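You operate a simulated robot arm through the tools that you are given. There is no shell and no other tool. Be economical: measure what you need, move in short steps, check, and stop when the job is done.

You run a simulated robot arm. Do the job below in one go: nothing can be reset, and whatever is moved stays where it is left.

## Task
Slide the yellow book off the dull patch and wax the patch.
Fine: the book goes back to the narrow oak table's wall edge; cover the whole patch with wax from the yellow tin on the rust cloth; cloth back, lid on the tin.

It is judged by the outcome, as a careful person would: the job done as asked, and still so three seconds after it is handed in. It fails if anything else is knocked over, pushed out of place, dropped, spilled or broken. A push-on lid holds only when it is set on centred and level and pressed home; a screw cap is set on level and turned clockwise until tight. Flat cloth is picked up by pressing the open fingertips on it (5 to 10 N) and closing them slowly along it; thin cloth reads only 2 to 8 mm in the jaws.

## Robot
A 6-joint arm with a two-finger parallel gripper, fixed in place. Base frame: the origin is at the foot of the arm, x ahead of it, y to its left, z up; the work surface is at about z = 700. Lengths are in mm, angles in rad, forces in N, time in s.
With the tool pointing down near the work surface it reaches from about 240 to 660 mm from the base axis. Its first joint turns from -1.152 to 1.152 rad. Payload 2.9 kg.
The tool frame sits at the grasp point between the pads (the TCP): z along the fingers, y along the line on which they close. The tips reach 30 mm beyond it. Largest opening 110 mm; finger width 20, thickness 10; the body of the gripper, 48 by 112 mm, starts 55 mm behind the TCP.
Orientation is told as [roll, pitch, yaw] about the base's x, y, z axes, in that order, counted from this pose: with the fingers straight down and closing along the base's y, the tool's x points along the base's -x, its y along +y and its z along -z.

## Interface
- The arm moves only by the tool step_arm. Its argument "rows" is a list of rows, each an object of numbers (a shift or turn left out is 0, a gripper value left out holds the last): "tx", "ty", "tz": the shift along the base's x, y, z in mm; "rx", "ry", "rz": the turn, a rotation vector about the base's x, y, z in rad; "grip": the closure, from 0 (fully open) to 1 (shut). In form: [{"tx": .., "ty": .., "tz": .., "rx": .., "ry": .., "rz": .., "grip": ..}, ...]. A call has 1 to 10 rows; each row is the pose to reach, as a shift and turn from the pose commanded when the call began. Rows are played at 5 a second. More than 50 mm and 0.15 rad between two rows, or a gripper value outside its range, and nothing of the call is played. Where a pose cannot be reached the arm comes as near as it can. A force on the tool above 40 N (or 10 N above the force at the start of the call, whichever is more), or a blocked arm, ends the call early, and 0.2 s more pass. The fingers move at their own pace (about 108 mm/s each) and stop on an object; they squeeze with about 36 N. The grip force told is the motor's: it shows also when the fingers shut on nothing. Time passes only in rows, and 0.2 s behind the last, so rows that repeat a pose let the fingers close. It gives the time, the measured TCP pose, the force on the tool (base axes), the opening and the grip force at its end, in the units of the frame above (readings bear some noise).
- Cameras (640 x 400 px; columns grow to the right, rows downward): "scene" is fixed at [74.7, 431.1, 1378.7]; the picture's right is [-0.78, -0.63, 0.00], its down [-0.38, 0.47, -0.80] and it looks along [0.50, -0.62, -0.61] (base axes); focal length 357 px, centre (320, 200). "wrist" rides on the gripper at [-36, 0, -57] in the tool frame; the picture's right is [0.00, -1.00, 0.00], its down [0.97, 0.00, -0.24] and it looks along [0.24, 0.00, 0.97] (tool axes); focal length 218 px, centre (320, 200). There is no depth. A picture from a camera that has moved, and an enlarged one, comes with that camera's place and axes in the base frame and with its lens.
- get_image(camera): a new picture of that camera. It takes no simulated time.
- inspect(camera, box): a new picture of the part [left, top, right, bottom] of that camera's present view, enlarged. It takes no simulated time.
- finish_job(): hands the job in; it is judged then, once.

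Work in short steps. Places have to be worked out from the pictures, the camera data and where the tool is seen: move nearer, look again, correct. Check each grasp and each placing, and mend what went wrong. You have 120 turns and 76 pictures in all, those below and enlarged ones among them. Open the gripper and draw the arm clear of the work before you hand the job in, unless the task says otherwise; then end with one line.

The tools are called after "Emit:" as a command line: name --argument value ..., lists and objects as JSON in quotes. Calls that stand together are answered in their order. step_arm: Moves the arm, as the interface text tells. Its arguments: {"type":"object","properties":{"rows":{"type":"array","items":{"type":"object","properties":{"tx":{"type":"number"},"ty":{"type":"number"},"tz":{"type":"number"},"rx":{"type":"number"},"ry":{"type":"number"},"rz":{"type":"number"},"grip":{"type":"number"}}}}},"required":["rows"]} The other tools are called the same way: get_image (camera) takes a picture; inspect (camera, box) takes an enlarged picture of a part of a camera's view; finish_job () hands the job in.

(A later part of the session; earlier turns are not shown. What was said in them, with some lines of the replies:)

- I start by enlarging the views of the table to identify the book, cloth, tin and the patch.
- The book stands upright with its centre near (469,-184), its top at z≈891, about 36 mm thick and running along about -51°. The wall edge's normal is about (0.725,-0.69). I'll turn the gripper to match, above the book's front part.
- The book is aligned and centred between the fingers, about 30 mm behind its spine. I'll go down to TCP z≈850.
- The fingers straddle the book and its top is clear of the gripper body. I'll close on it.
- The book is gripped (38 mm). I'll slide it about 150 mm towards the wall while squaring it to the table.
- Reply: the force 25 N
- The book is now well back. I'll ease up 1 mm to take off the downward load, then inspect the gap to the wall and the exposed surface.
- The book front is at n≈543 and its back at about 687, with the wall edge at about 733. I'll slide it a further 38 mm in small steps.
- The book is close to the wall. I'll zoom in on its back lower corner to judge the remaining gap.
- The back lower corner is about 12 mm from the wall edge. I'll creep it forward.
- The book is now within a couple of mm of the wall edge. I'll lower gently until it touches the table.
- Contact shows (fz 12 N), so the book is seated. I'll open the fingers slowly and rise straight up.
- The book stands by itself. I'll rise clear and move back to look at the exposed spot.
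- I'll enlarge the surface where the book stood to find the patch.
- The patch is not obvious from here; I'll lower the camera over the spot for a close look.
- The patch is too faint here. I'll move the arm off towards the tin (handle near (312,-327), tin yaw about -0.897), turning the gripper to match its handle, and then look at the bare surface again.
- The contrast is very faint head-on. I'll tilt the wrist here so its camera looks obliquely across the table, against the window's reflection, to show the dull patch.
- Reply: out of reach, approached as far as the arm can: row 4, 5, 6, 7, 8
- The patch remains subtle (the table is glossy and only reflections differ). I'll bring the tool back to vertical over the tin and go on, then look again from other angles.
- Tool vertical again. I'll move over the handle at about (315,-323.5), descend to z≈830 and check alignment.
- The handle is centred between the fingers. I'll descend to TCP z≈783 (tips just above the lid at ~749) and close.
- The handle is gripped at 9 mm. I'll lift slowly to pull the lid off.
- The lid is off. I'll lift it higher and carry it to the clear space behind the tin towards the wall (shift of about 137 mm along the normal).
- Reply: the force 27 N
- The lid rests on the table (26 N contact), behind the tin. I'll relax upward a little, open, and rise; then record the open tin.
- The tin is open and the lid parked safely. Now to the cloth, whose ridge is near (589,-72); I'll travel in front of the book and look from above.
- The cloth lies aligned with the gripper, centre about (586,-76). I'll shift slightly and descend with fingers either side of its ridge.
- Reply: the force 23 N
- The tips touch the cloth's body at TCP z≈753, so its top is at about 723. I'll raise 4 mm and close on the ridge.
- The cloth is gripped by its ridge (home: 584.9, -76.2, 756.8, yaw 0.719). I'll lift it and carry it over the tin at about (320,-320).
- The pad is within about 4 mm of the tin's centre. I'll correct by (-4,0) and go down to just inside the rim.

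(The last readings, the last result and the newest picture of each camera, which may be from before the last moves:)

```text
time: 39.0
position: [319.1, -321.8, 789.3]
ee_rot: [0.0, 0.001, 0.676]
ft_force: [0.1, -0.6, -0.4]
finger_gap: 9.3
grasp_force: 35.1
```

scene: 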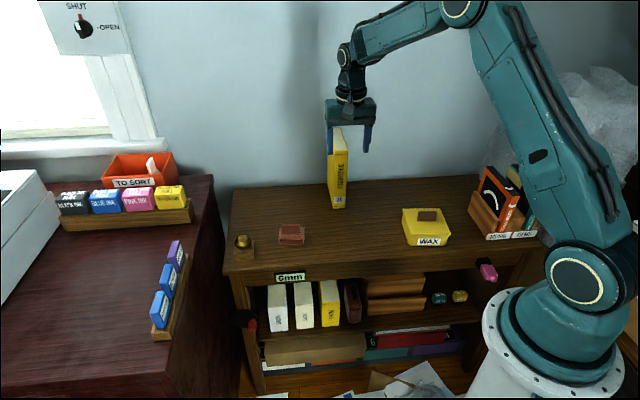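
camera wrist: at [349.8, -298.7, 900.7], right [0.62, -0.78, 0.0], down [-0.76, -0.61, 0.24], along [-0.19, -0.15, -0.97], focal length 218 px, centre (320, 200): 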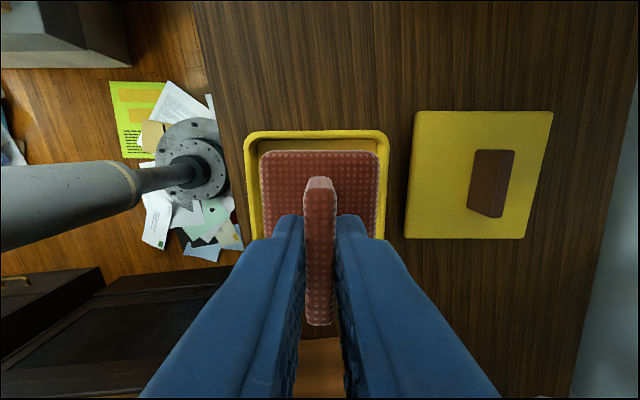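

Emit:
step_arm --rows '[{"tz": -4}, {"tz": -8}, {"tz": -11}, {"tz": -14}]'

Emit:
inspect --camera "scene" --box '[380, 180, 470, 260]'

```text
time: 40.0
position: [318.8, -322.7, 779.4]
ee_rot: [-0.005, 0.001, 0.675]
ft_force: [-7.6, 6.9, 40.2]
finger_gap: 9.2
grasp_force: 36.1
```

```text
5.00 times, centred on (425, 220) of scene
camera zoom: at [74.2, 431.7, 1378.6], right [-0.78, -0.63, 0.0], down [-0.38, 0.47, -0.8], along [0.5, -0.62, -0.6], focal length 1787 px, centre (-205, 100)
```

zoom: 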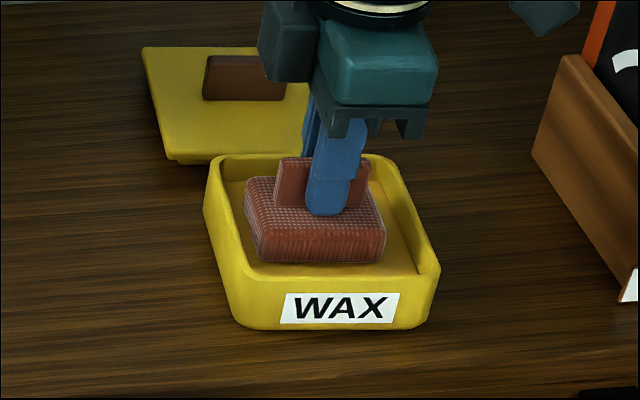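

Wax contact at TCP z≈779.5. I'll ease to a light pressure and rub gently to load the cloth.

Emit:
step_arm --rows '[{"tz": 3}, {"tz": 3, "tx": 4, "ty": -4}, {"tz": 3, "tx": 5, "ty": -6}, {"tz": 3, "tx": 0, "ty": 0}, {"tz": 3, "tx": -5, "ty": 6}, {"tz": 3, "tx": 0, "ty": 0}, {"tz": 3, "tx": 0, "ty": 0}]'

```text
time: 41.6
position: [318.4, -319.8, 781.7]
ee_rot: [0.002, -0.001, 0.673]
ft_force: [0.1, -0.4, 0.0]
finger_gap: 8.9
grasp_force: 35.8
```

Emit:
step_arm --rows '[{"tz": -1.5}, {"tz": -2.5}, {"tz": -2.5, "tx": 4, "ty": -5}, {"tz": -2.5, "tx": -4, "ty": 5}, {"tz": -2.5, "tx": 0, "ty": 0}, {"tz": -2.5, "tx": 0, "ty": 0}]'

```text
time: 42.8
position: [318.0, -320.3, 781.2]
ee_rot: [-0.008, -0.001, 0.673]
ft_force: [-2.6, 1.7, 8.6]
finger_gap: 9.0
grasp_force: 35.9
stopped in row 5: the force on the tool passed its limit (the readings are from after the stop); the commanded pose is now the measured one
```

The cloth has been pressed and rubbed on the wax. I'll lift it out and check the tin stayed put.

Emit:
step_arm --rows '[{"tz": 8, "rx": 0.007}, {"tz": 25, "rx": 0.007}, {"tz": 50, "rx": 0.007}, {"tz": 65, "rx": 0.007}, {"tz": 65, "rx": 0.007}]'

Emit:
inspect --camera "scene" --box '[320, 150, 480, 260]'

```text
time: 44.0
position: [317.6, -321.7, 845.8]
ee_rot: [-0.003, -0.005, 0.671]
ft_force: [0.1, -0.6, 0.7]
finger_gap: 9.0
grasp_force: 35.4
```

```text
3.64 times, centred on (400, 205) of scene
camera zoom: at [74.7, 431.1, 1378.7], right [-0.78, -0.63, 0.0], down [-0.38, 0.47, -0.8], along [0.5, -0.62, -0.61], focal length 1300 px, centre (29, 182)
```

zoom: 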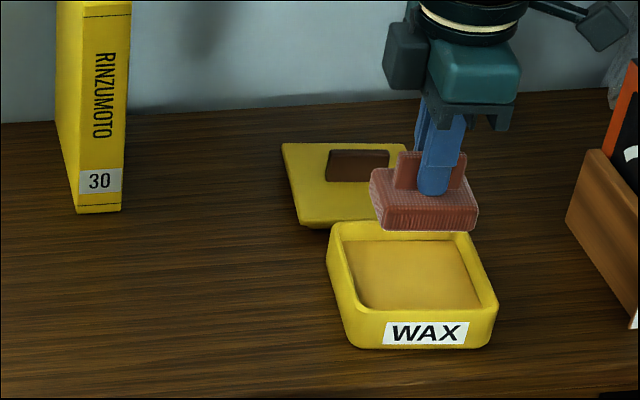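

The tin is unmoved. I'll carry the cloth over the front end of the old book footprint, about (438,-145), and descend to just above the table.

Emit:
step_arm --rows '[{"tx": 24, "ty": 35}, {"tx": 48, "ty": 71}, {"tx": 72, "ty": 106}, {"tx": 96, "ty": 142}, {"tx": 120, "ty": 177}, {"tx": 120, "ty": 177, "tz": -40}, {"tx": 120, "ty": 177, "tz": -78}, {"tx": 120, "ty": 177, "tz": -84}, {"tx": 120, "ty": 177, "tz": -84}]'

Emit:
get_image --camera "wrist"

Emit:
inspect --camera "scene" --box '[300, 190, 420, 270]'

```text
time: 46.0
position: [437.8, -144.8, 758.7]
ee_rot: [-0.003, -0.005, 0.671]
ft_force: [-0.4, -0.3, 0.7]
finger_gap: 9.0
grasp_force: 36.4
```

```text
30 pictures are left
camera wrist: at [465.8, -122.4, 815.8], right [0.62, -0.78, 0.0], down [-0.76, -0.6, 0.24], along [-0.18, -0.15, -0.97], focal length 218 px, centre (320, 200)
```

wrist: 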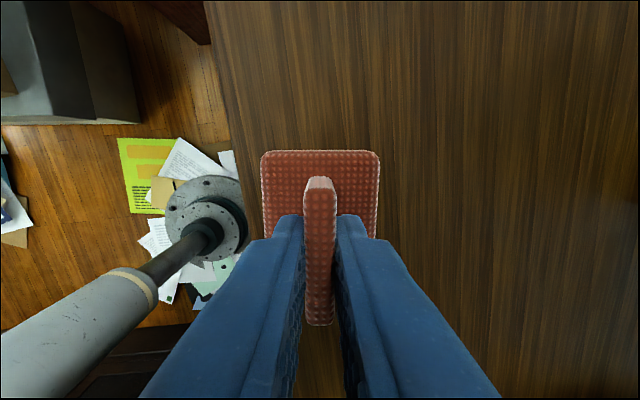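

```text
5.00 times, centred on (360, 230) of scene
camera zoom: at [74.8, 431.1, 1378.7], right [-0.78, -0.63, 0.0], down [-0.38, 0.47, -0.8], along [0.5, -0.62, -0.61], focal length 1787 px, centre (120, 50)
```

zoom: 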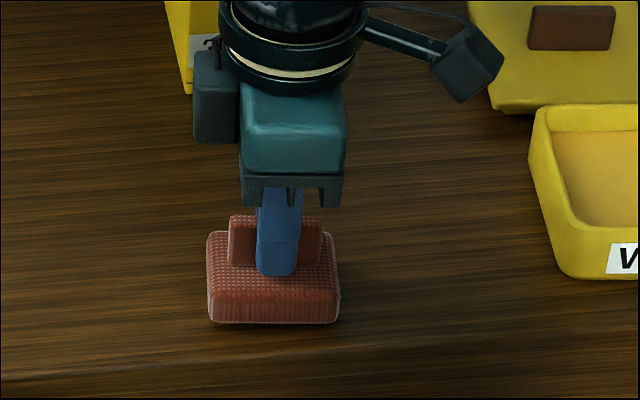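

The cloth is at the front of the old footprint, just above the table. I'll lower until there's light contact.

Emit:
step_arm --rows '[{"tz": -1}, {"tz": -2}, {"tz": -3}, {"tz": -3}]'

```text
time: 47.0
position: [438.0, -143.0, 756.2]
ee_rot: [-0.004, -0.005, 0.672]
ft_force: [-0.6, 0.8, -1.4]
finger_gap: 9.3
grasp_force: 36.1
```

Emit:
step_arm --rows '[{"tz": -0.7}, {"tz": -1.4}, {"tz": -1.4}]'

```text
time: 47.8
position: [439.4, -145.4, 755.4]
ee_rot: [-0.003, -0.006, 0.673]
ft_force: [-1.4, 2.0, 6.8]
finger_gap: 9.2
grasp_force: 36.2
```

Contact at about 7 N. I'll stroke along the footprint towards the wall by 105 mm.

Emit:
step_arm --rows '[{"tz": -0.4, "tx": 3, "ty": -4}, {"tz": -0.4, "tx": 10, "ty": -12}, {"tz": -0.4, "tx": 17, "ty": -21}, {"tz": -0.4, "tx": 24, "ty": -30}, {"tz": -0.4, "tx": 31, "ty": -39}, {"tz": -0.4, "tx": 38, "ty": -48}, {"tz": -0.4, "tx": 45, "ty": -57}, {"tz": -0.4, "tx": 52, "ty": -65}, {"tz": -0.4, "tx": 59, "ty": -73}, {"tz": -0.4, "tx": 65, "ty": -81}]'

Emit:
inspect --camera "scene" --box '[290, 170, 410, 270]'

```text
time: 50.0
position: [502.4, -223.5, 756.9]
ee_rot: [-0.003, -0.005, 0.675]
ft_force: [-6.2, 9.0, 23.3]
finger_gap: 9.0
grasp_force: 36.0
```

```text
4.00 times, centred on (350, 220) of scene
camera zoom: at [74.2, 431.5, 1378.6], right [-0.78, -0.63, 0.0], down [-0.38, 0.47, -0.8], along [0.5, -0.62, -0.61], focal length 1430 px, centre (200, 120)
```

zoom: 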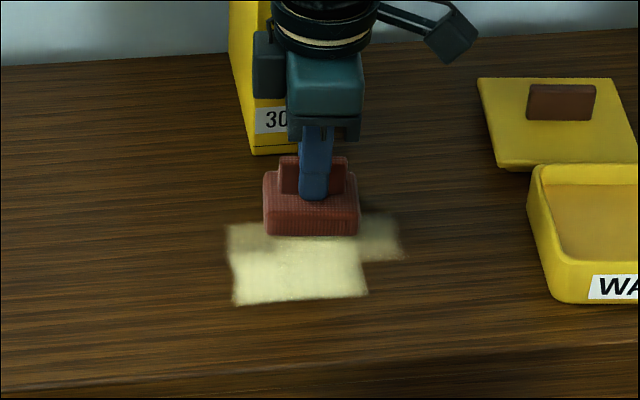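

Wax is clearly showing now. I'll lift the cloth slightly and move it aside to see what is covered.

Emit:
step_arm --rows '[{"tz": 5}, {"tz": 40}, {"tz": 80}, {"tz": 80, "tx": -30, "ty": -25}, {"tz": 80, "tx": -65, "ty": -52}, {"tz": 80, "tx": -90, "ty": -73}, {"tz": 80, "tx": -90, "ty": -73}]'

Emit:
inspect --camera "scene" --box '[310, 200, 400, 260]'

Emit:
get_image --camera "wrist"

```text
time: 51.6
position: [413.9, -298.7, 834.2]
ee_rot: [-0.003, -0.005, 0.674]
ft_force: [-0.2, 1.1, -0.8]
finger_gap: 9.2
grasp_force: 35.9
```

```text
6.67 times, centred on (355, 230) of scene
camera zoom: at [74.8, 431.1, 1378.7], right [-0.78, -0.63, 0.0], down [-0.38, 0.47, -0.8], along [0.5, -0.62, -0.61], focal length 2382 px, centre (87, 0)
```

zoom: 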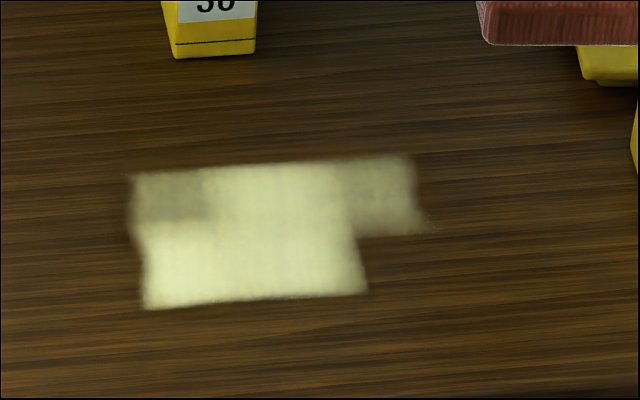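

```text
26 pictures are left
camera wrist: at [442.5, -275.4, 891.8], right [0.62, -0.78, 0.0], down [-0.76, -0.61, 0.24], along [-0.18, -0.15, -0.97], focal length 218 px, centre (320, 200)
```

wrist: 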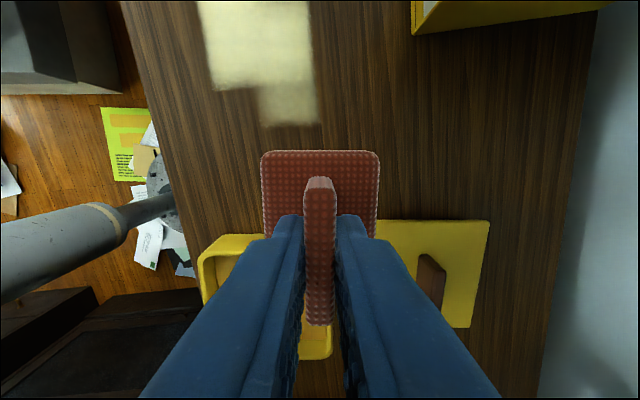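

The wax takes only on the patch: it spans about n 430–508, a from -250 to at least -122 in the table frame, and the right front is still bare. I'll do a second lane to the right, at a≈-140, squared to the table.

Emit:
step_arm --rows '[{"tx": -3, "ty": 36, "rz": 0.03}, {"tx": -6, "ty": 72, "rz": 0.06}, {"tx": -9, "ty": 107, "rz": 0.086}, {"tx": -9, "ty": 107, "rz": 0.086, "tz": -40}, {"tx": -9, "ty": 107, "rz": 0.086, "tz": -72}, {"tx": -9, "ty": 107, "rz": 0.086, "tz": -76}, {"tx": -9, "ty": 107, "rz": 0.086, "tz": -77.5}, {"tx": -9, "ty": 107, "rz": 0.086, "tz": -77.5}]'

```text
time: 53.4
position: [404.8, -190.6, 757.4]
ee_rot: [-0.002, -0.004, 0.759]
ft_force: [0.2, -0.3, -1.4]
finger_gap: 9.2
grasp_force: 35.8
```

Emit:
step_arm --rows '[{"tz": -1}, {"tz": -2}, {"tz": -2.4}, {"tz": -2.4}]'

```text
time: 54.4
position: [405.2, -190.0, 756.6]
ee_rot: [-0.004, -0.006, 0.76]
ft_force: [0.2, 0.6, 0.8]
finger_gap: 9.5
grasp_force: 36.6
```

Emit:
step_arm --rows '[{"tz": -0.8}, {"tz": -1.3}, {"tz": -1.3}]'

```text
time: 55.2
position: [404.4, -191.2, 755.9]
ee_rot: [-0.003, -0.006, 0.76]
ft_force: [-4.1, 4.2, 18.4]
finger_gap: 9.1
grasp_force: 35.9
```

Contact at 18 N. I'll stroke 90 mm towards the wall with a touch less pressure.

Emit:
step_arm --rows '[{"tz": 0.4, "tx": 4, "ty": -4}, {"tz": 0.4, "tx": 11, "ty": -10.5}, {"tz": 0.4, "tx": 18, "ty": -17}, {"tz": 0.4, "tx": 25, "ty": -24}, {"tz": 0.5, "tx": 32, "ty": -30.5}, {"tz": 0.5, "tx": 39, "ty": -37}, {"tz": 0.5, "tx": 46, "ty": -44}, {"tz": 0.5, "tx": 53, "ty": -50.5}, {"tz": 0.5, "tx": 60, "ty": -57}, {"tz": 0.5, "tx": 65, "ty": -62}]'

Emit:
inspect --camera "scene" --box '[310, 200, 400, 260]'

```text
time: 56.5
position: [439.2, -226.6, 756.1]
ee_rot: [0.0, -0.005, 0.76]
ft_force: [-2.6, 1.7, 7.9]
finger_gap: 9.1
grasp_force: 35.6
stopped in row 6: the force on the tool passed its limit (the readings are from after the stop); the commanded pose is now the measured one
```

```text
6.67 times, centred on (355, 230) of scene
camera zoom: at [74.6, 431.2, 1378.7], right [-0.78, -0.63, 0.0], down [-0.38, 0.47, -0.8], along [0.5, -0.62, -0.61], focal length 2382 px, centre (87, 0)
```

zoom: 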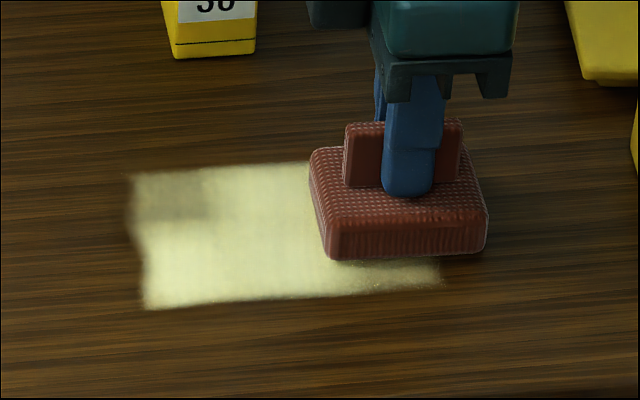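

Working; the right edge now shows at about a≈-115. I'll continue the stroke.

Emit:
step_arm --rows '[{"tx": 5, "ty": -5}, {"tx": 12, "ty": -11}, {"tx": 19, "ty": -18}, {"tx": 26, "ty": -24}, {"tx": 31, "ty": -29}, {"tx": 26, "ty": -24}, {"tx": 19, "ty": -18}, {"tx": 12, "ty": -11}, {"tx": 5, "ty": -5}]'

Emit:
step_arm --rows '[{"tz": 10}, {"tz": 40}, {"tz": 80}, {"tz": 80, "tx": -30, "ty": -30}, {"tz": 80, "tx": -45, "ty": -60}, {"tz": 80, "tx": -45, "ty": -60}]'

Emit:
inspect --camera "scene" --box '[310, 200, 400, 260]'

```text
time: 58.5
position: [445.2, -229.7, 756.4]
ee_rot: [-0.006, -0.006, 0.759]
ft_force: [4.6, -6.4, 14.0]
finger_gap: 9.1
grasp_force: 35.9
```

```text
time: 59.9
position: [399.7, -290.3, 834.0]
ee_rot: [-0.003, -0.005, 0.759]
ft_force: [0.1, 0.2, 0.3]
finger_gap: 9.1
grasp_force: 36.1
```

```text
6.67 times, centred on (355, 230) of scene
camera zoom: at [74.8, 431.1, 1378.7], right [-0.78, -0.63, 0.0], down [-0.38, 0.47, -0.8], along [0.5, -0.62, -0.61], focal length 2382 px, centre (87, 0)
```

zoom: 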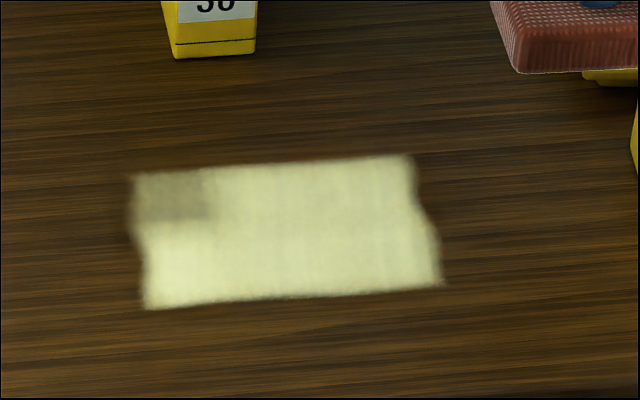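

Only the top-left corner of the patch is still thin. I'll do a left lane at a≈-240.

Emit:
step_arm --rows '[{"tx": 21, "ty": 40}, {"tx": 42, "ty": 80}, {"tx": 63, "ty": 120}, {"tx": 85, "ty": 161}, {"tx": 85, "ty": 161, "tz": -40}, {"tx": 85, "ty": 161, "tz": -72}, {"tx": 85, "ty": 161, "tz": -77}, {"tx": 85, "ty": 161, "tz": -77}]'

Emit:
step_arm --rows '[{"tz": -1}, {"tz": -1.7}, {"tz": -1.7}]'

```text
time: 61.7
position: [484.1, -130.8, 757.0]
ee_rot: [-0.004, -0.007, 0.758]
ft_force: [0.4, 0.1, -1.1]
finger_gap: 9.0
grasp_force: 35.7
```

```text
time: 62.5
position: [483.7, -129.7, 756.8]
ee_rot: [-0.004, -0.007, 0.758]
ft_force: [-0.8, -0.7, -0.6]
finger_gap: 8.9
grasp_force: 36.1
```

Emit:
step_arm --rows '[{"tz": -0.8}, {"tz": -1.5}, {"tz": -1.5}]'

```text
time: 63.3
position: [485.3, -130.7, 756.1]
ee_rot: [-0.005, -0.007, 0.761]
ft_force: [0.1, 1.6, 9.3]
finger_gap: 9.1
grasp_force: 36.6
```

Contact at 9 N. I'll stroke towards the wall and back.

Emit:
step_arm --rows '[{"tx": 5, "ty": -5}, {"tx": 13, "ty": -12}, {"tx": 22, "ty": -21}, {"tx": 31, "ty": -29.5}, {"tx": 40, "ty": -38}, {"tx": 49, "ty": -46.5}, {"tx": 40, "ty": -38}, {"tx": 31, "ty": -29.5}, {"tx": 22, "ty": -21}]'

Emit:
step_arm --rows '[{"tz": 10}, {"tz": 40}, {"tz": 80}, {"tz": 80, "tx": 25, "ty": 25}, {"tz": 80, "tx": 50, "ty": 45}, {"tz": 80, "tx": 50, "ty": 45}]'

Emit:
inspect --camera "scene" --box '[310, 200, 400, 260]'

```text
time: 65.3
position: [506.1, -152.0, 757.0]
ee_rot: [-0.007, -0.008, 0.756]
ft_force: [7.1, -7.9, 20.7]
finger_gap: 8.8
grasp_force: 36.2
```

```text
time: 66.7
position: [555.3, -104.2, 836.9]
ee_rot: [-0.002, -0.005, 0.759]
ft_force: [1.1, -0.2, -0.5]
finger_gap: 9.3
grasp_force: 36.1
```

```text
6.67 times, centred on (355, 230) of scene
camera zoom: at [74.7, 431.1, 1378.7], right [-0.78, -0.63, 0.0], down [-0.38, 0.47, -0.8], along [0.5, -0.62, -0.61], focal length 2382 px, centre (87, 0)
```

zoom: 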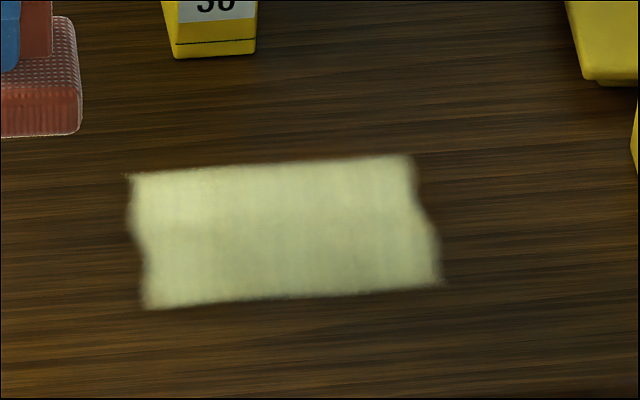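

The whole patch is now evenly covered, right out to its edges. I'll return the cloth to its home at (584.9,-76.2), yaw 0.719.

Emit:
step_arm --rows '[{"tx": 15, "ty": 14, "rz": -0.02}, {"tx": 29.6, "ty": 28, "rz": -0.04}, {"tx": 29.6, "ty": 28, "rz": -0.04, "tz": -40}, {"tx": 29.6, "ty": 28, "rz": -0.04, "tz": -72}, {"tx": 29.6, "ty": 28, "rz": -0.04, "tz": -79}, {"tx": 29.6, "ty": 28, "rz": -0.04, "tz": -79}]'

Emit:
step_arm --rows '[{"tz": -1}, {"tz": -2}, {"tz": -2}]'

Emit:
inspect --camera "scene" --box '[250, 190, 340, 260]'

```text
time: 68.1
position: [583.9, -77.7, 756.0]
ee_rot: [-0.002, -0.005, 0.721]
ft_force: [0.1, 1.0, -1.1]
finger_gap: 9.0
grasp_force: 36.2
```

```text
time: 68.9
position: [584.8, -78.2, 756.0]
ee_rot: [-0.004, -0.004, 0.72]
ft_force: [-2.6, 2.5, 8.5]
finger_gap: 9.2
grasp_force: 35.8
```

```text
5.71 times, centred on (295, 225) of scene
camera zoom: at [74.5, 431.2, 1378.7], right [-0.78, -0.63, 0.0], down [-0.38, 0.47, -0.8], along [0.5, -0.62, -0.61], focal length 2042 px, centre (463, 57)
```

zoom: 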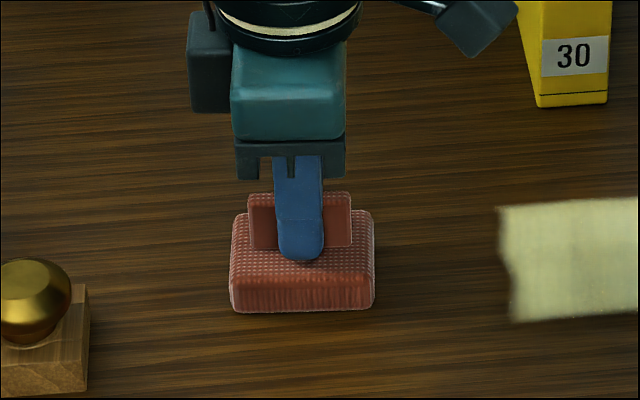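

The cloth is back within about 2 mm of where it was. I'll release it and rise.

Emit:
step_arm --rows '[{"tz": 0.7}, {"tz": 0.7, "grip": 0.9}, {"tz": 0.7, "grip": 0.75}, {"tz": 0.7, "grip": 0.6}, {"tz": 3, "grip": 0.6}, {"tz": 40, "grip": 0.6}, {"tz": 80, "grip": 0.6}, {"tz": 115, "grip": 0.6}, {"tz": 115, "grip": 0.6}]'

Emit:
inspect --camera "scene" --box '[250, 190, 340, 260]'

```text
time: 70.9
position: [583.1, -75.7, 869.4]
ee_rot: [-0.002, -0.004, 0.719]
ft_force: [0.5, -0.8, -0.3]
finger_gap: 43.9
grasp_force: 0.2
```

```text
5.71 times, centred on (295, 225) of scene
camera zoom: at [74.7, 431.1, 1378.7], right [-0.78, -0.63, 0.0], down [-0.38, 0.47, -0.8], along [0.5, -0.62, -0.61], focal length 2042 px, centre (463, 57)
```

zoom: 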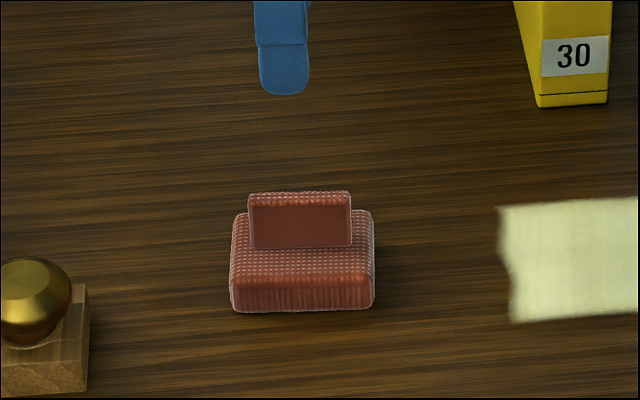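

The cloth stands as before. Next I go to the lid at about (415,-418), passing in front of the book.

Emit:
step_arm --rows '[{"tz": 15, "tx": -15, "ty": -30}, {"tz": 20, "tx": -35, "ty": -70, "rx": 0.002, "ry": 0.004}, {"tz": 20, "tx": -56, "ty": -113, "rx": 0.002, "ry": 0.004, "rz": -0.02}, {"tz": 20, "tx": -77, "ty": -156, "rx": 0.002, "ry": 0.004, "rz": -0.045}, {"tz": 20, "tx": -98, "ty": -199, "rx": 0.002, "ry": 0.004, "rz": -0.045}, {"tz": 20, "tx": -119, "ty": -242, "rx": 0.002, "ry": 0.004, "rz": -0.045}, {"tz": 10, "tx": -140, "ty": -285, "rx": 0.002, "ry": 0.004, "rz": -0.045}, {"tz": -10, "tx": -158, "ty": -322, "rx": 0.002, "ry": 0.004, "rz": -0.045}, {"tz": -30, "tx": -168, "ty": -342, "rx": 0.002, "ry": 0.004, "rz": -0.045}, {"tz": -40, "tx": -168, "ty": -342, "rx": 0.002, "ry": 0.004, "rz": -0.045}]'

Emit:
get_image --camera "wrist"

```text
time: 73.1
position: [417.2, -418.0, 827.6]
ee_rot: [0.002, -0.003, 0.673]
ft_force: [-0.3, 0.0, 0.3]
finger_gap: 44.3
grasp_force: 0.0
```

```text
20 pictures are left
camera wrist: at [444.8, -395.8, 884.1], right [0.62, -0.78, 0.0], down [-0.76, -0.61, 0.24], along [-0.19, -0.15, -0.97], focal length 218 px, centre (320, 200)
```

wrist: 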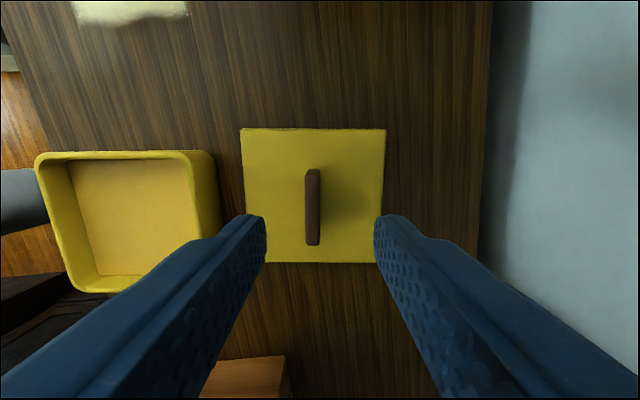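

The lid handle is about 4.5 mm off towards the front. I'll correct, descend to z≈761 and grip.

Emit:
step_arm --rows '[{"tx": -2.8, "ty": 3.5, "tz": -30}, {"tx": -2.8, "ty": 3.5, "tz": -58}, {"tx": -2.8, "ty": 3.5, "tz": -66}, {"tx": -2.8, "ty": 3.5, "tz": -66, "grip": 0.75}, {"tx": -2.8, "ty": 3.5, "tz": -66, "grip": 0.85}, {"tx": -2.8, "ty": 3.5, "tz": -66, "grip": 0.95}, {"tx": -2.8, "ty": 3.5, "tz": -66, "grip": 0.95}]'

```text
time: 74.7
position: [413.8, -416.7, 760.7]
ee_rot: [0.002, -0.003, 0.674]
ft_force: [-0.5, 0.4, -0.3]
finger_gap: 8.7
grasp_force: 36.2
```

Handle gripped. I'll lift and carry the lid back above the tin.

Emit:
step_arm --rows '[{"tz": 20}, {"tz": 55}, {"tz": 75}, {"tz": 75, "tx": -25, "ty": 24}, {"tz": 75, "tx": -52, "ty": 50}, {"tz": 75, "tx": -78, "ty": 76}, {"tz": 75, "tx": -97, "ty": 95}, {"tz": 75, "tx": -97, "ty": 95}]'

Emit:
get_image --camera "wrist"

Emit:
inspect --camera "scene" --box '[380, 170, 480, 260]'

```text
time: 76.5
position: [316.3, -320.1, 839.9]
ee_rot: [0.0, -0.003, 0.672]
ft_force: [-0.6, 0.8, 0.0]
finger_gap: 8.9
grasp_force: 36.2
```

```text
19 pictures are left
camera wrist: at [344.1, -297.7, 895.2], right [0.62, -0.78, 0.0], down [-0.76, -0.61, 0.24], along [-0.19, -0.15, -0.97], focal length 218 px, centre (320, 200)
```

wrist: 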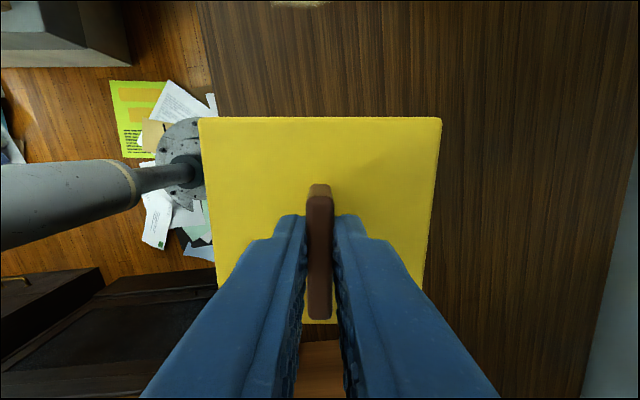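

```text
4.44 times, centred on (430, 215) of scene
camera zoom: at [74.7, 431.1, 1378.7], right [-0.78, -0.63, 0.0], down [-0.38, 0.47, -0.8], along [0.5, -0.62, -0.61], focal length 1588 px, centre (-169, 133)
```

zoom: 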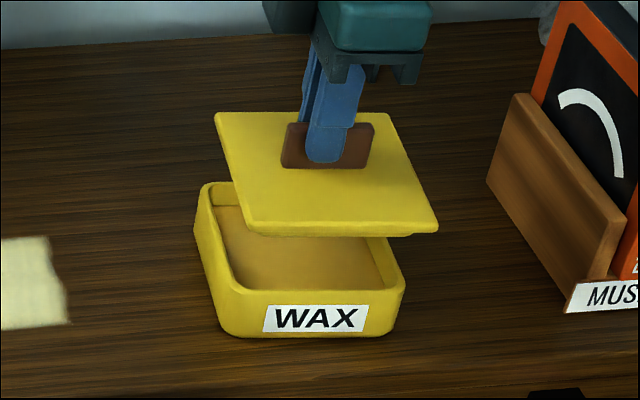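

The lid is aligned over the tin, which hasn't moved. I'll lower it to just above the rim and check level and centring.

Emit:
step_arm --rows '[{"tz": -20, "ry": 0.002}, {"tz": -38, "ry": 0.002}, {"tz": -48, "ry": 0.002}, {"tz": -48, "ry": 0.002}]'

Emit:
inspect --camera "scene" --box '[390, 190, 470, 255]'

```text
time: 77.5
position: [318.7, -322.2, 789.9]
ee_rot: [0.002, -0.002, 0.674]
ft_force: [1.3, 3.0, 0.8]
finger_gap: 8.7
grasp_force: 35.7
```

```text
6.15 times, centred on (430, 222) of scene
camera zoom: at [74.7, 431.2, 1378.7], right [-0.78, -0.63, 0.0], down [-0.38, 0.47, -0.8], along [0.5, -0.62, -0.61], focal length 2199 px, centre (-357, 62)
```

zoom: 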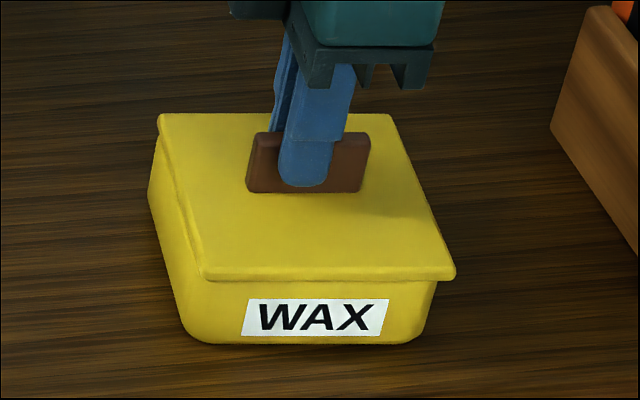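

The lid is level and centred about 7 mm above its seat. I'll lower it and press.

Emit:
step_arm --rows '[{"tz": -2}, {"tz": -4}, {"tz": -5.5}, {"tz": -7}, {"tz": -8}, {"tz": -9}, {"tz": -10}, {"tz": -10}]'

Emit:
inspect --camera "scene" --box '[390, 190, 470, 255]'

```text
time: 79.3
position: [317.5, -321.2, 781.3]
ee_rot: [-0.003, -0.002, 0.674]
ft_force: [-0.5, -6.7, 35.1]
finger_gap: 8.8
grasp_force: 36.1
```

```text
6.15 times, centred on (430, 222) of scene
camera zoom: at [74.4, 431.3, 1378.7], right [-0.78, -0.63, 0.0], down [-0.38, 0.47, -0.8], along [0.5, -0.62, -0.61], focal length 2199 px, centre (-357, 62)
```

zoom: 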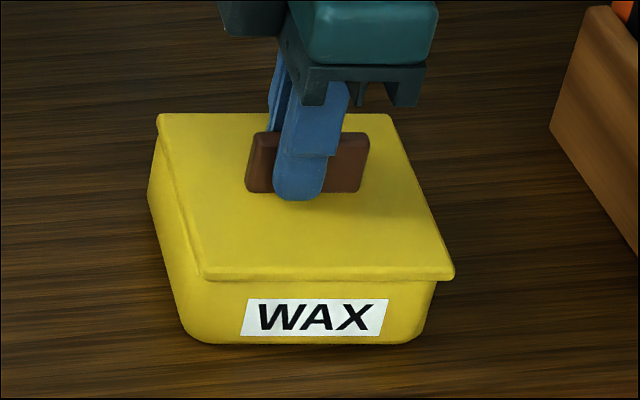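

The lid looks to be sitting on the rim already and the fingers slid down its handle; I'll compare with the original closed view using the same framing.

Emit:
inspect --camera "scene" --box '[380, 160, 480, 260]'

```text
4.00 times, centred on (430, 210) of scene
camera zoom: at [74.4, 431.3, 1378.7], right [-0.78, -0.63, 0.0], down [-0.38, 0.47, -0.8], along [0.5, -0.62, -0.61], focal length 1430 px, centre (-120, 160)
```

zoom: 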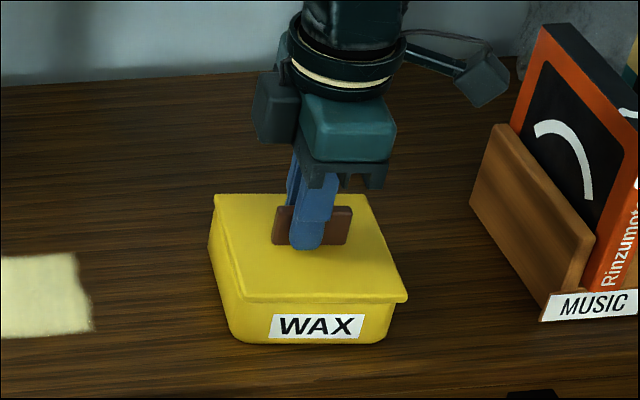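

Height matches the original, but the lid sits about 2.4 mm to the right of its original place. I'll test whether it is held by pulling up gently.

Emit:
step_arm --rows '[{"tz": 2}, {"tz": 3}, {"tz": 4}, {"tz": 4}]'

Emit:
inspect --camera "scene" --box '[380, 160, 480, 260]'

```text
time: 80.3
position: [315.9, -319.8, 784.1]
ee_rot: [0.009, -0.001, 0.675]
ft_force: [1.7, 2.4, -1.9]
finger_gap: 8.8
grasp_force: 35.9
```

```text
4.00 times, centred on (430, 210) of scene
camera zoom: at [74.8, 431.2, 1378.7], right [-0.78, -0.63, 0.0], down [-0.38, 0.47, -0.8], along [0.5, -0.62, -0.61], focal length 1430 px, centre (-120, 160)
```

zoom: 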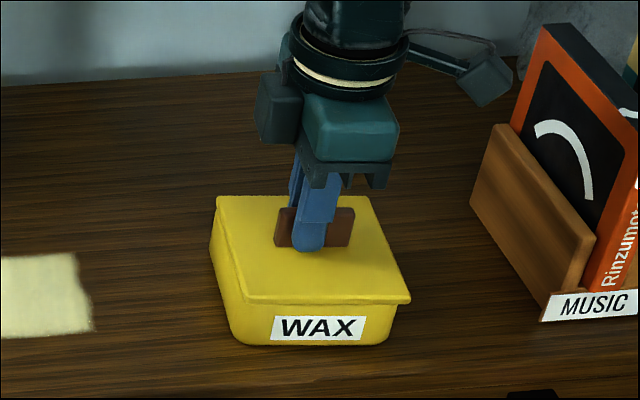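

The reading is inconclusive; I'll pull up a little more to see whether the lid is free.

Emit:
step_arm --rows '[{"tz": 1.5}, {"tz": 3}, {"tz": 4.5}, {"tz": 4.5}]'

Emit:
inspect --camera "scene" --box '[380, 160, 480, 260]'

```text
time: 81.3
position: [317.1, -321.3, 790.0]
ee_rot: [0.001, -0.002, 0.673]
ft_force: [-0.5, 0.1, -0.6]
finger_gap: 8.9
grasp_force: 36.0
```

```text
4.00 times, centred on (430, 210) of scene
camera zoom: at [74.8, 431.1, 1378.7], right [-0.78, -0.63, 0.0], down [-0.38, 0.47, -0.8], along [0.5, -0.62, -0.61], focal length 1430 px, centre (-120, 160)
```

zoom: 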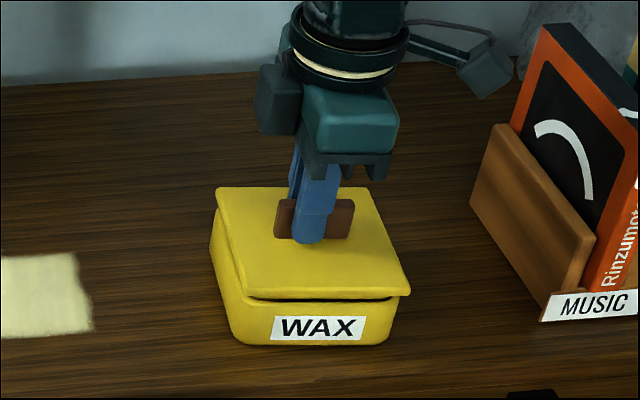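

The lid popped off with some resistance, so it had latched but off-centre by about 3 mm. I'll raise it clear, shift by (2.3, 1.9), and set it down again.

Emit:
step_arm --rows '[{"tz": 6}, {"tz": 12}, {"tz": 12, "tx": 2.3, "ty": 1.9}, {"tz": 12, "tx": 2.3, "ty": 1.9}]'

Emit:
inspect --camera "scene" --box '[380, 160, 480, 260]'

```text
time: 82.3
position: [321.4, -319.0, 801.4]
ee_rot: [0.002, -0.001, 0.674]
ft_force: [0.3, 0.0, -0.4]
finger_gap: 9.0
grasp_force: 35.7
```

```text
4.00 times, centred on (430, 210) of scene
camera zoom: at [74.8, 431.1, 1378.7], right [-0.78, -0.63, 0.0], down [-0.38, 0.47, -0.8], along [0.5, -0.62, -0.61], focal length 1430 px, centre (-120, 160)
```

zoom: 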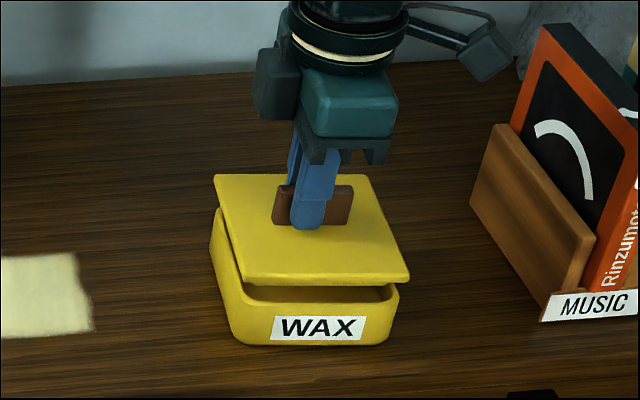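

Nearly there; another (1,0.8) of shift, then I lower and press home.

Emit:
step_arm --rows '[{"tx": 1, "ty": 0.8}, {"tx": 1, "ty": 0.8, "tz": -6}, {"tx": 1, "ty": 0.8, "tz": -11}, {"tx": 1, "ty": 0.8, "tz": -14}, {"tx": 1, "ty": 0.8, "tz": -16}, {"tx": 1, "ty": 0.8, "tz": -17.5}, {"tx": 1, "ty": 0.8, "tz": -19}, {"tx": 1, "ty": 0.8, "tz": -20}]'

Emit:
inspect --camera "scene" --box '[380, 160, 480, 260]'

```text
time: 84.1
position: [321.8, -318.7, 781.1]
ee_rot: [-0.001, -0.001, 0.674]
ft_force: [-8.5, 3.5, 29.0]
finger_gap: 8.8
grasp_force: 35.9
```

```text
4.00 times, centred on (430, 210) of scene
camera zoom: at [74.3, 431.5, 1378.6], right [-0.78, -0.63, 0.0], down [-0.38, 0.47, -0.8], along [0.5, -0.62, -0.61], focal length 1430 px, centre (-120, 160)
```

zoom: 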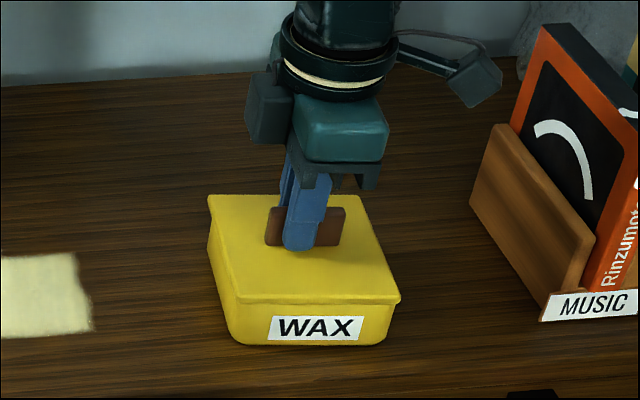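

The lid is now within about 1.5 mm of centre, level and at its original height. I'll ease off, open the fingers slightly, and press both fingertips on the lid astride the handle to push it home.

Emit:
step_arm --rows '[{"tz": 1.5}, {"tz": 1.5, "grip": 0.88}, {"tz": 1.5, "grip": 0.8}, {"tz": 1.5, "grip": 0.8}]'

Emit:
step_arm --rows '[{"tz": -1}, {"tz": -2}, {"tz": -3}, {"tz": -4}, {"tz": -5}]'

Emit:
inspect --camera "scene" --box '[380, 160, 480, 260]'

```text
time: 85.1
position: [321.5, -318.3, 780.8]
ee_rot: [0.004, -0.002, 0.674]
ft_force: [0.2, -0.5, -0.4]
finger_gap: 22.3
grasp_force: 0.1
```

```text
time: 86.3
position: [321.8, -318.5, 778.3]
ee_rot: [0.0, -0.003, 0.673]
ft_force: [-1.0, -0.8, 10.9]
finger_gap: 22.1
grasp_force: 0.1
```

```text
4.00 times, centred on (430, 210) of scene
camera zoom: at [74.6, 431.2, 1378.7], right [-0.78, -0.63, 0.0], down [-0.38, 0.47, -0.8], along [0.5, -0.62, -0.61], focal length 1430 px, centre (-120, 160)
```

zoom: 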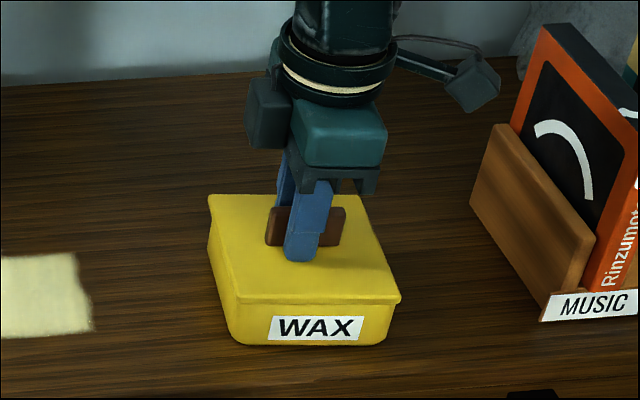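

Fingertips touch the lid at 11 N with no change in level. I'll press a little harder.

Emit:
step_arm --rows '[{"tz": -0.7}, {"tz": -1.4}, {"tz": -2}, {"tz": -2.5}, {"tz": -2.5}]'

```text
time: 87.2
position: [321.5, -319.0, 777.3]
ee_rot: [0.002, -0.002, 0.674]
ft_force: [-2.8, 2.5, 8.7]
finger_gap: 22.0
grasp_force: 0.1
stopped in row 4: the force on the tool passed its limit (the readings are from after the stop); the commanded pose is now the measured one
```

The lid took over 40 N without moving further, so it is home. I'll rise clear and check everything.

Emit:
step_arm --rows '[{"tz": 3}, {"tz": 30}, {"tz": 70}, {"tz": 110}, {"tz": 150, "grip": 0.3}, {"tz": 180, "tx": 0, "ty": 30, "grip": 0.0}, {"tz": 190, "tx": 10, "ty": 70, "grip": 0.0}, {"tz": 190, "tx": 20, "ty": 110, "grip": 0.0}, {"tz": 190, "tx": 20, "ty": 110, "grip": 0.0}]'

Emit:
get_image --camera "scene"

Emit:
inspect --camera "scene" --box '[380, 160, 480, 260]'

Emit:
get_image --camera "wrist"

```text
time: 89.2
position: [342.7, -210.5, 967.3]
ee_rot: [0.001, -0.003, 0.673]
ft_force: [-0.4, 0.6, -0.5]
finger_gap: 109.6
grasp_force: 0.0
```

```text
9 pictures are left
```

scene: 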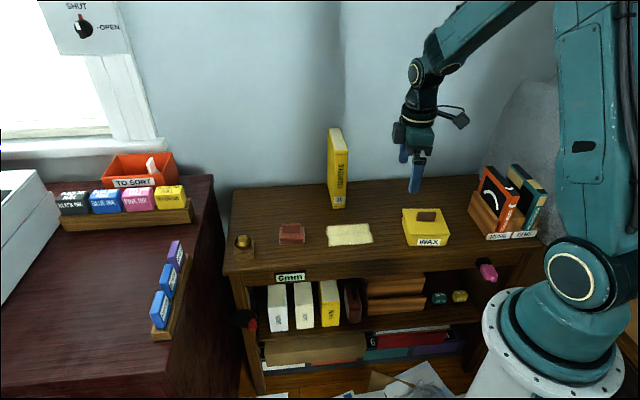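

```text
4.00 times, centred on (430, 210) of scene
camera zoom: at [74.7, 431.2, 1378.7], right [-0.78, -0.63, 0.0], down [-0.38, 0.47, -0.8], along [0.5, -0.62, -0.61], focal length 1430 px, centre (-120, 160)
```

zoom: 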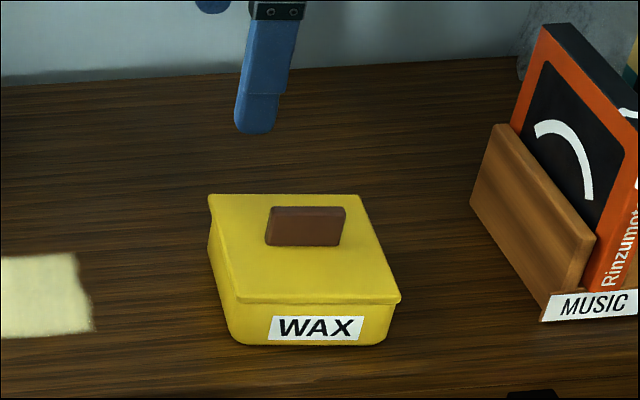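

```text
7 pictures are left
camera wrist: at [370.8, -188.8, 1023.7], right [0.62, -0.78, 0.0], down [-0.76, -0.61, 0.24], along [-0.19, -0.15, -0.97], focal length 218 px, centre (320, 200)
```

wrist: 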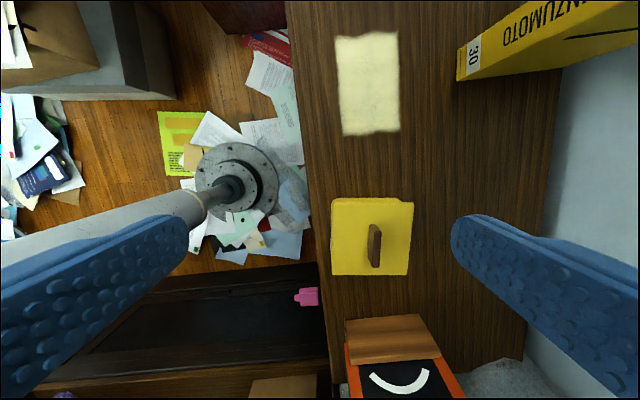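

I slid the yellow book back to the table's wall edge and waxed the whole dull patch. The cloth is back in its place, the lid is pressed home on the tin, and the arm is clear with the gripper open.

Emit:
finish_job

```text
The job is handed in.
```

The job is handed in: the yellow book stands at the oak table's wall edge, wax covers the whole patch, the cloth is back within about 2 mm of where it lay, and the lid is pressed on the tin.
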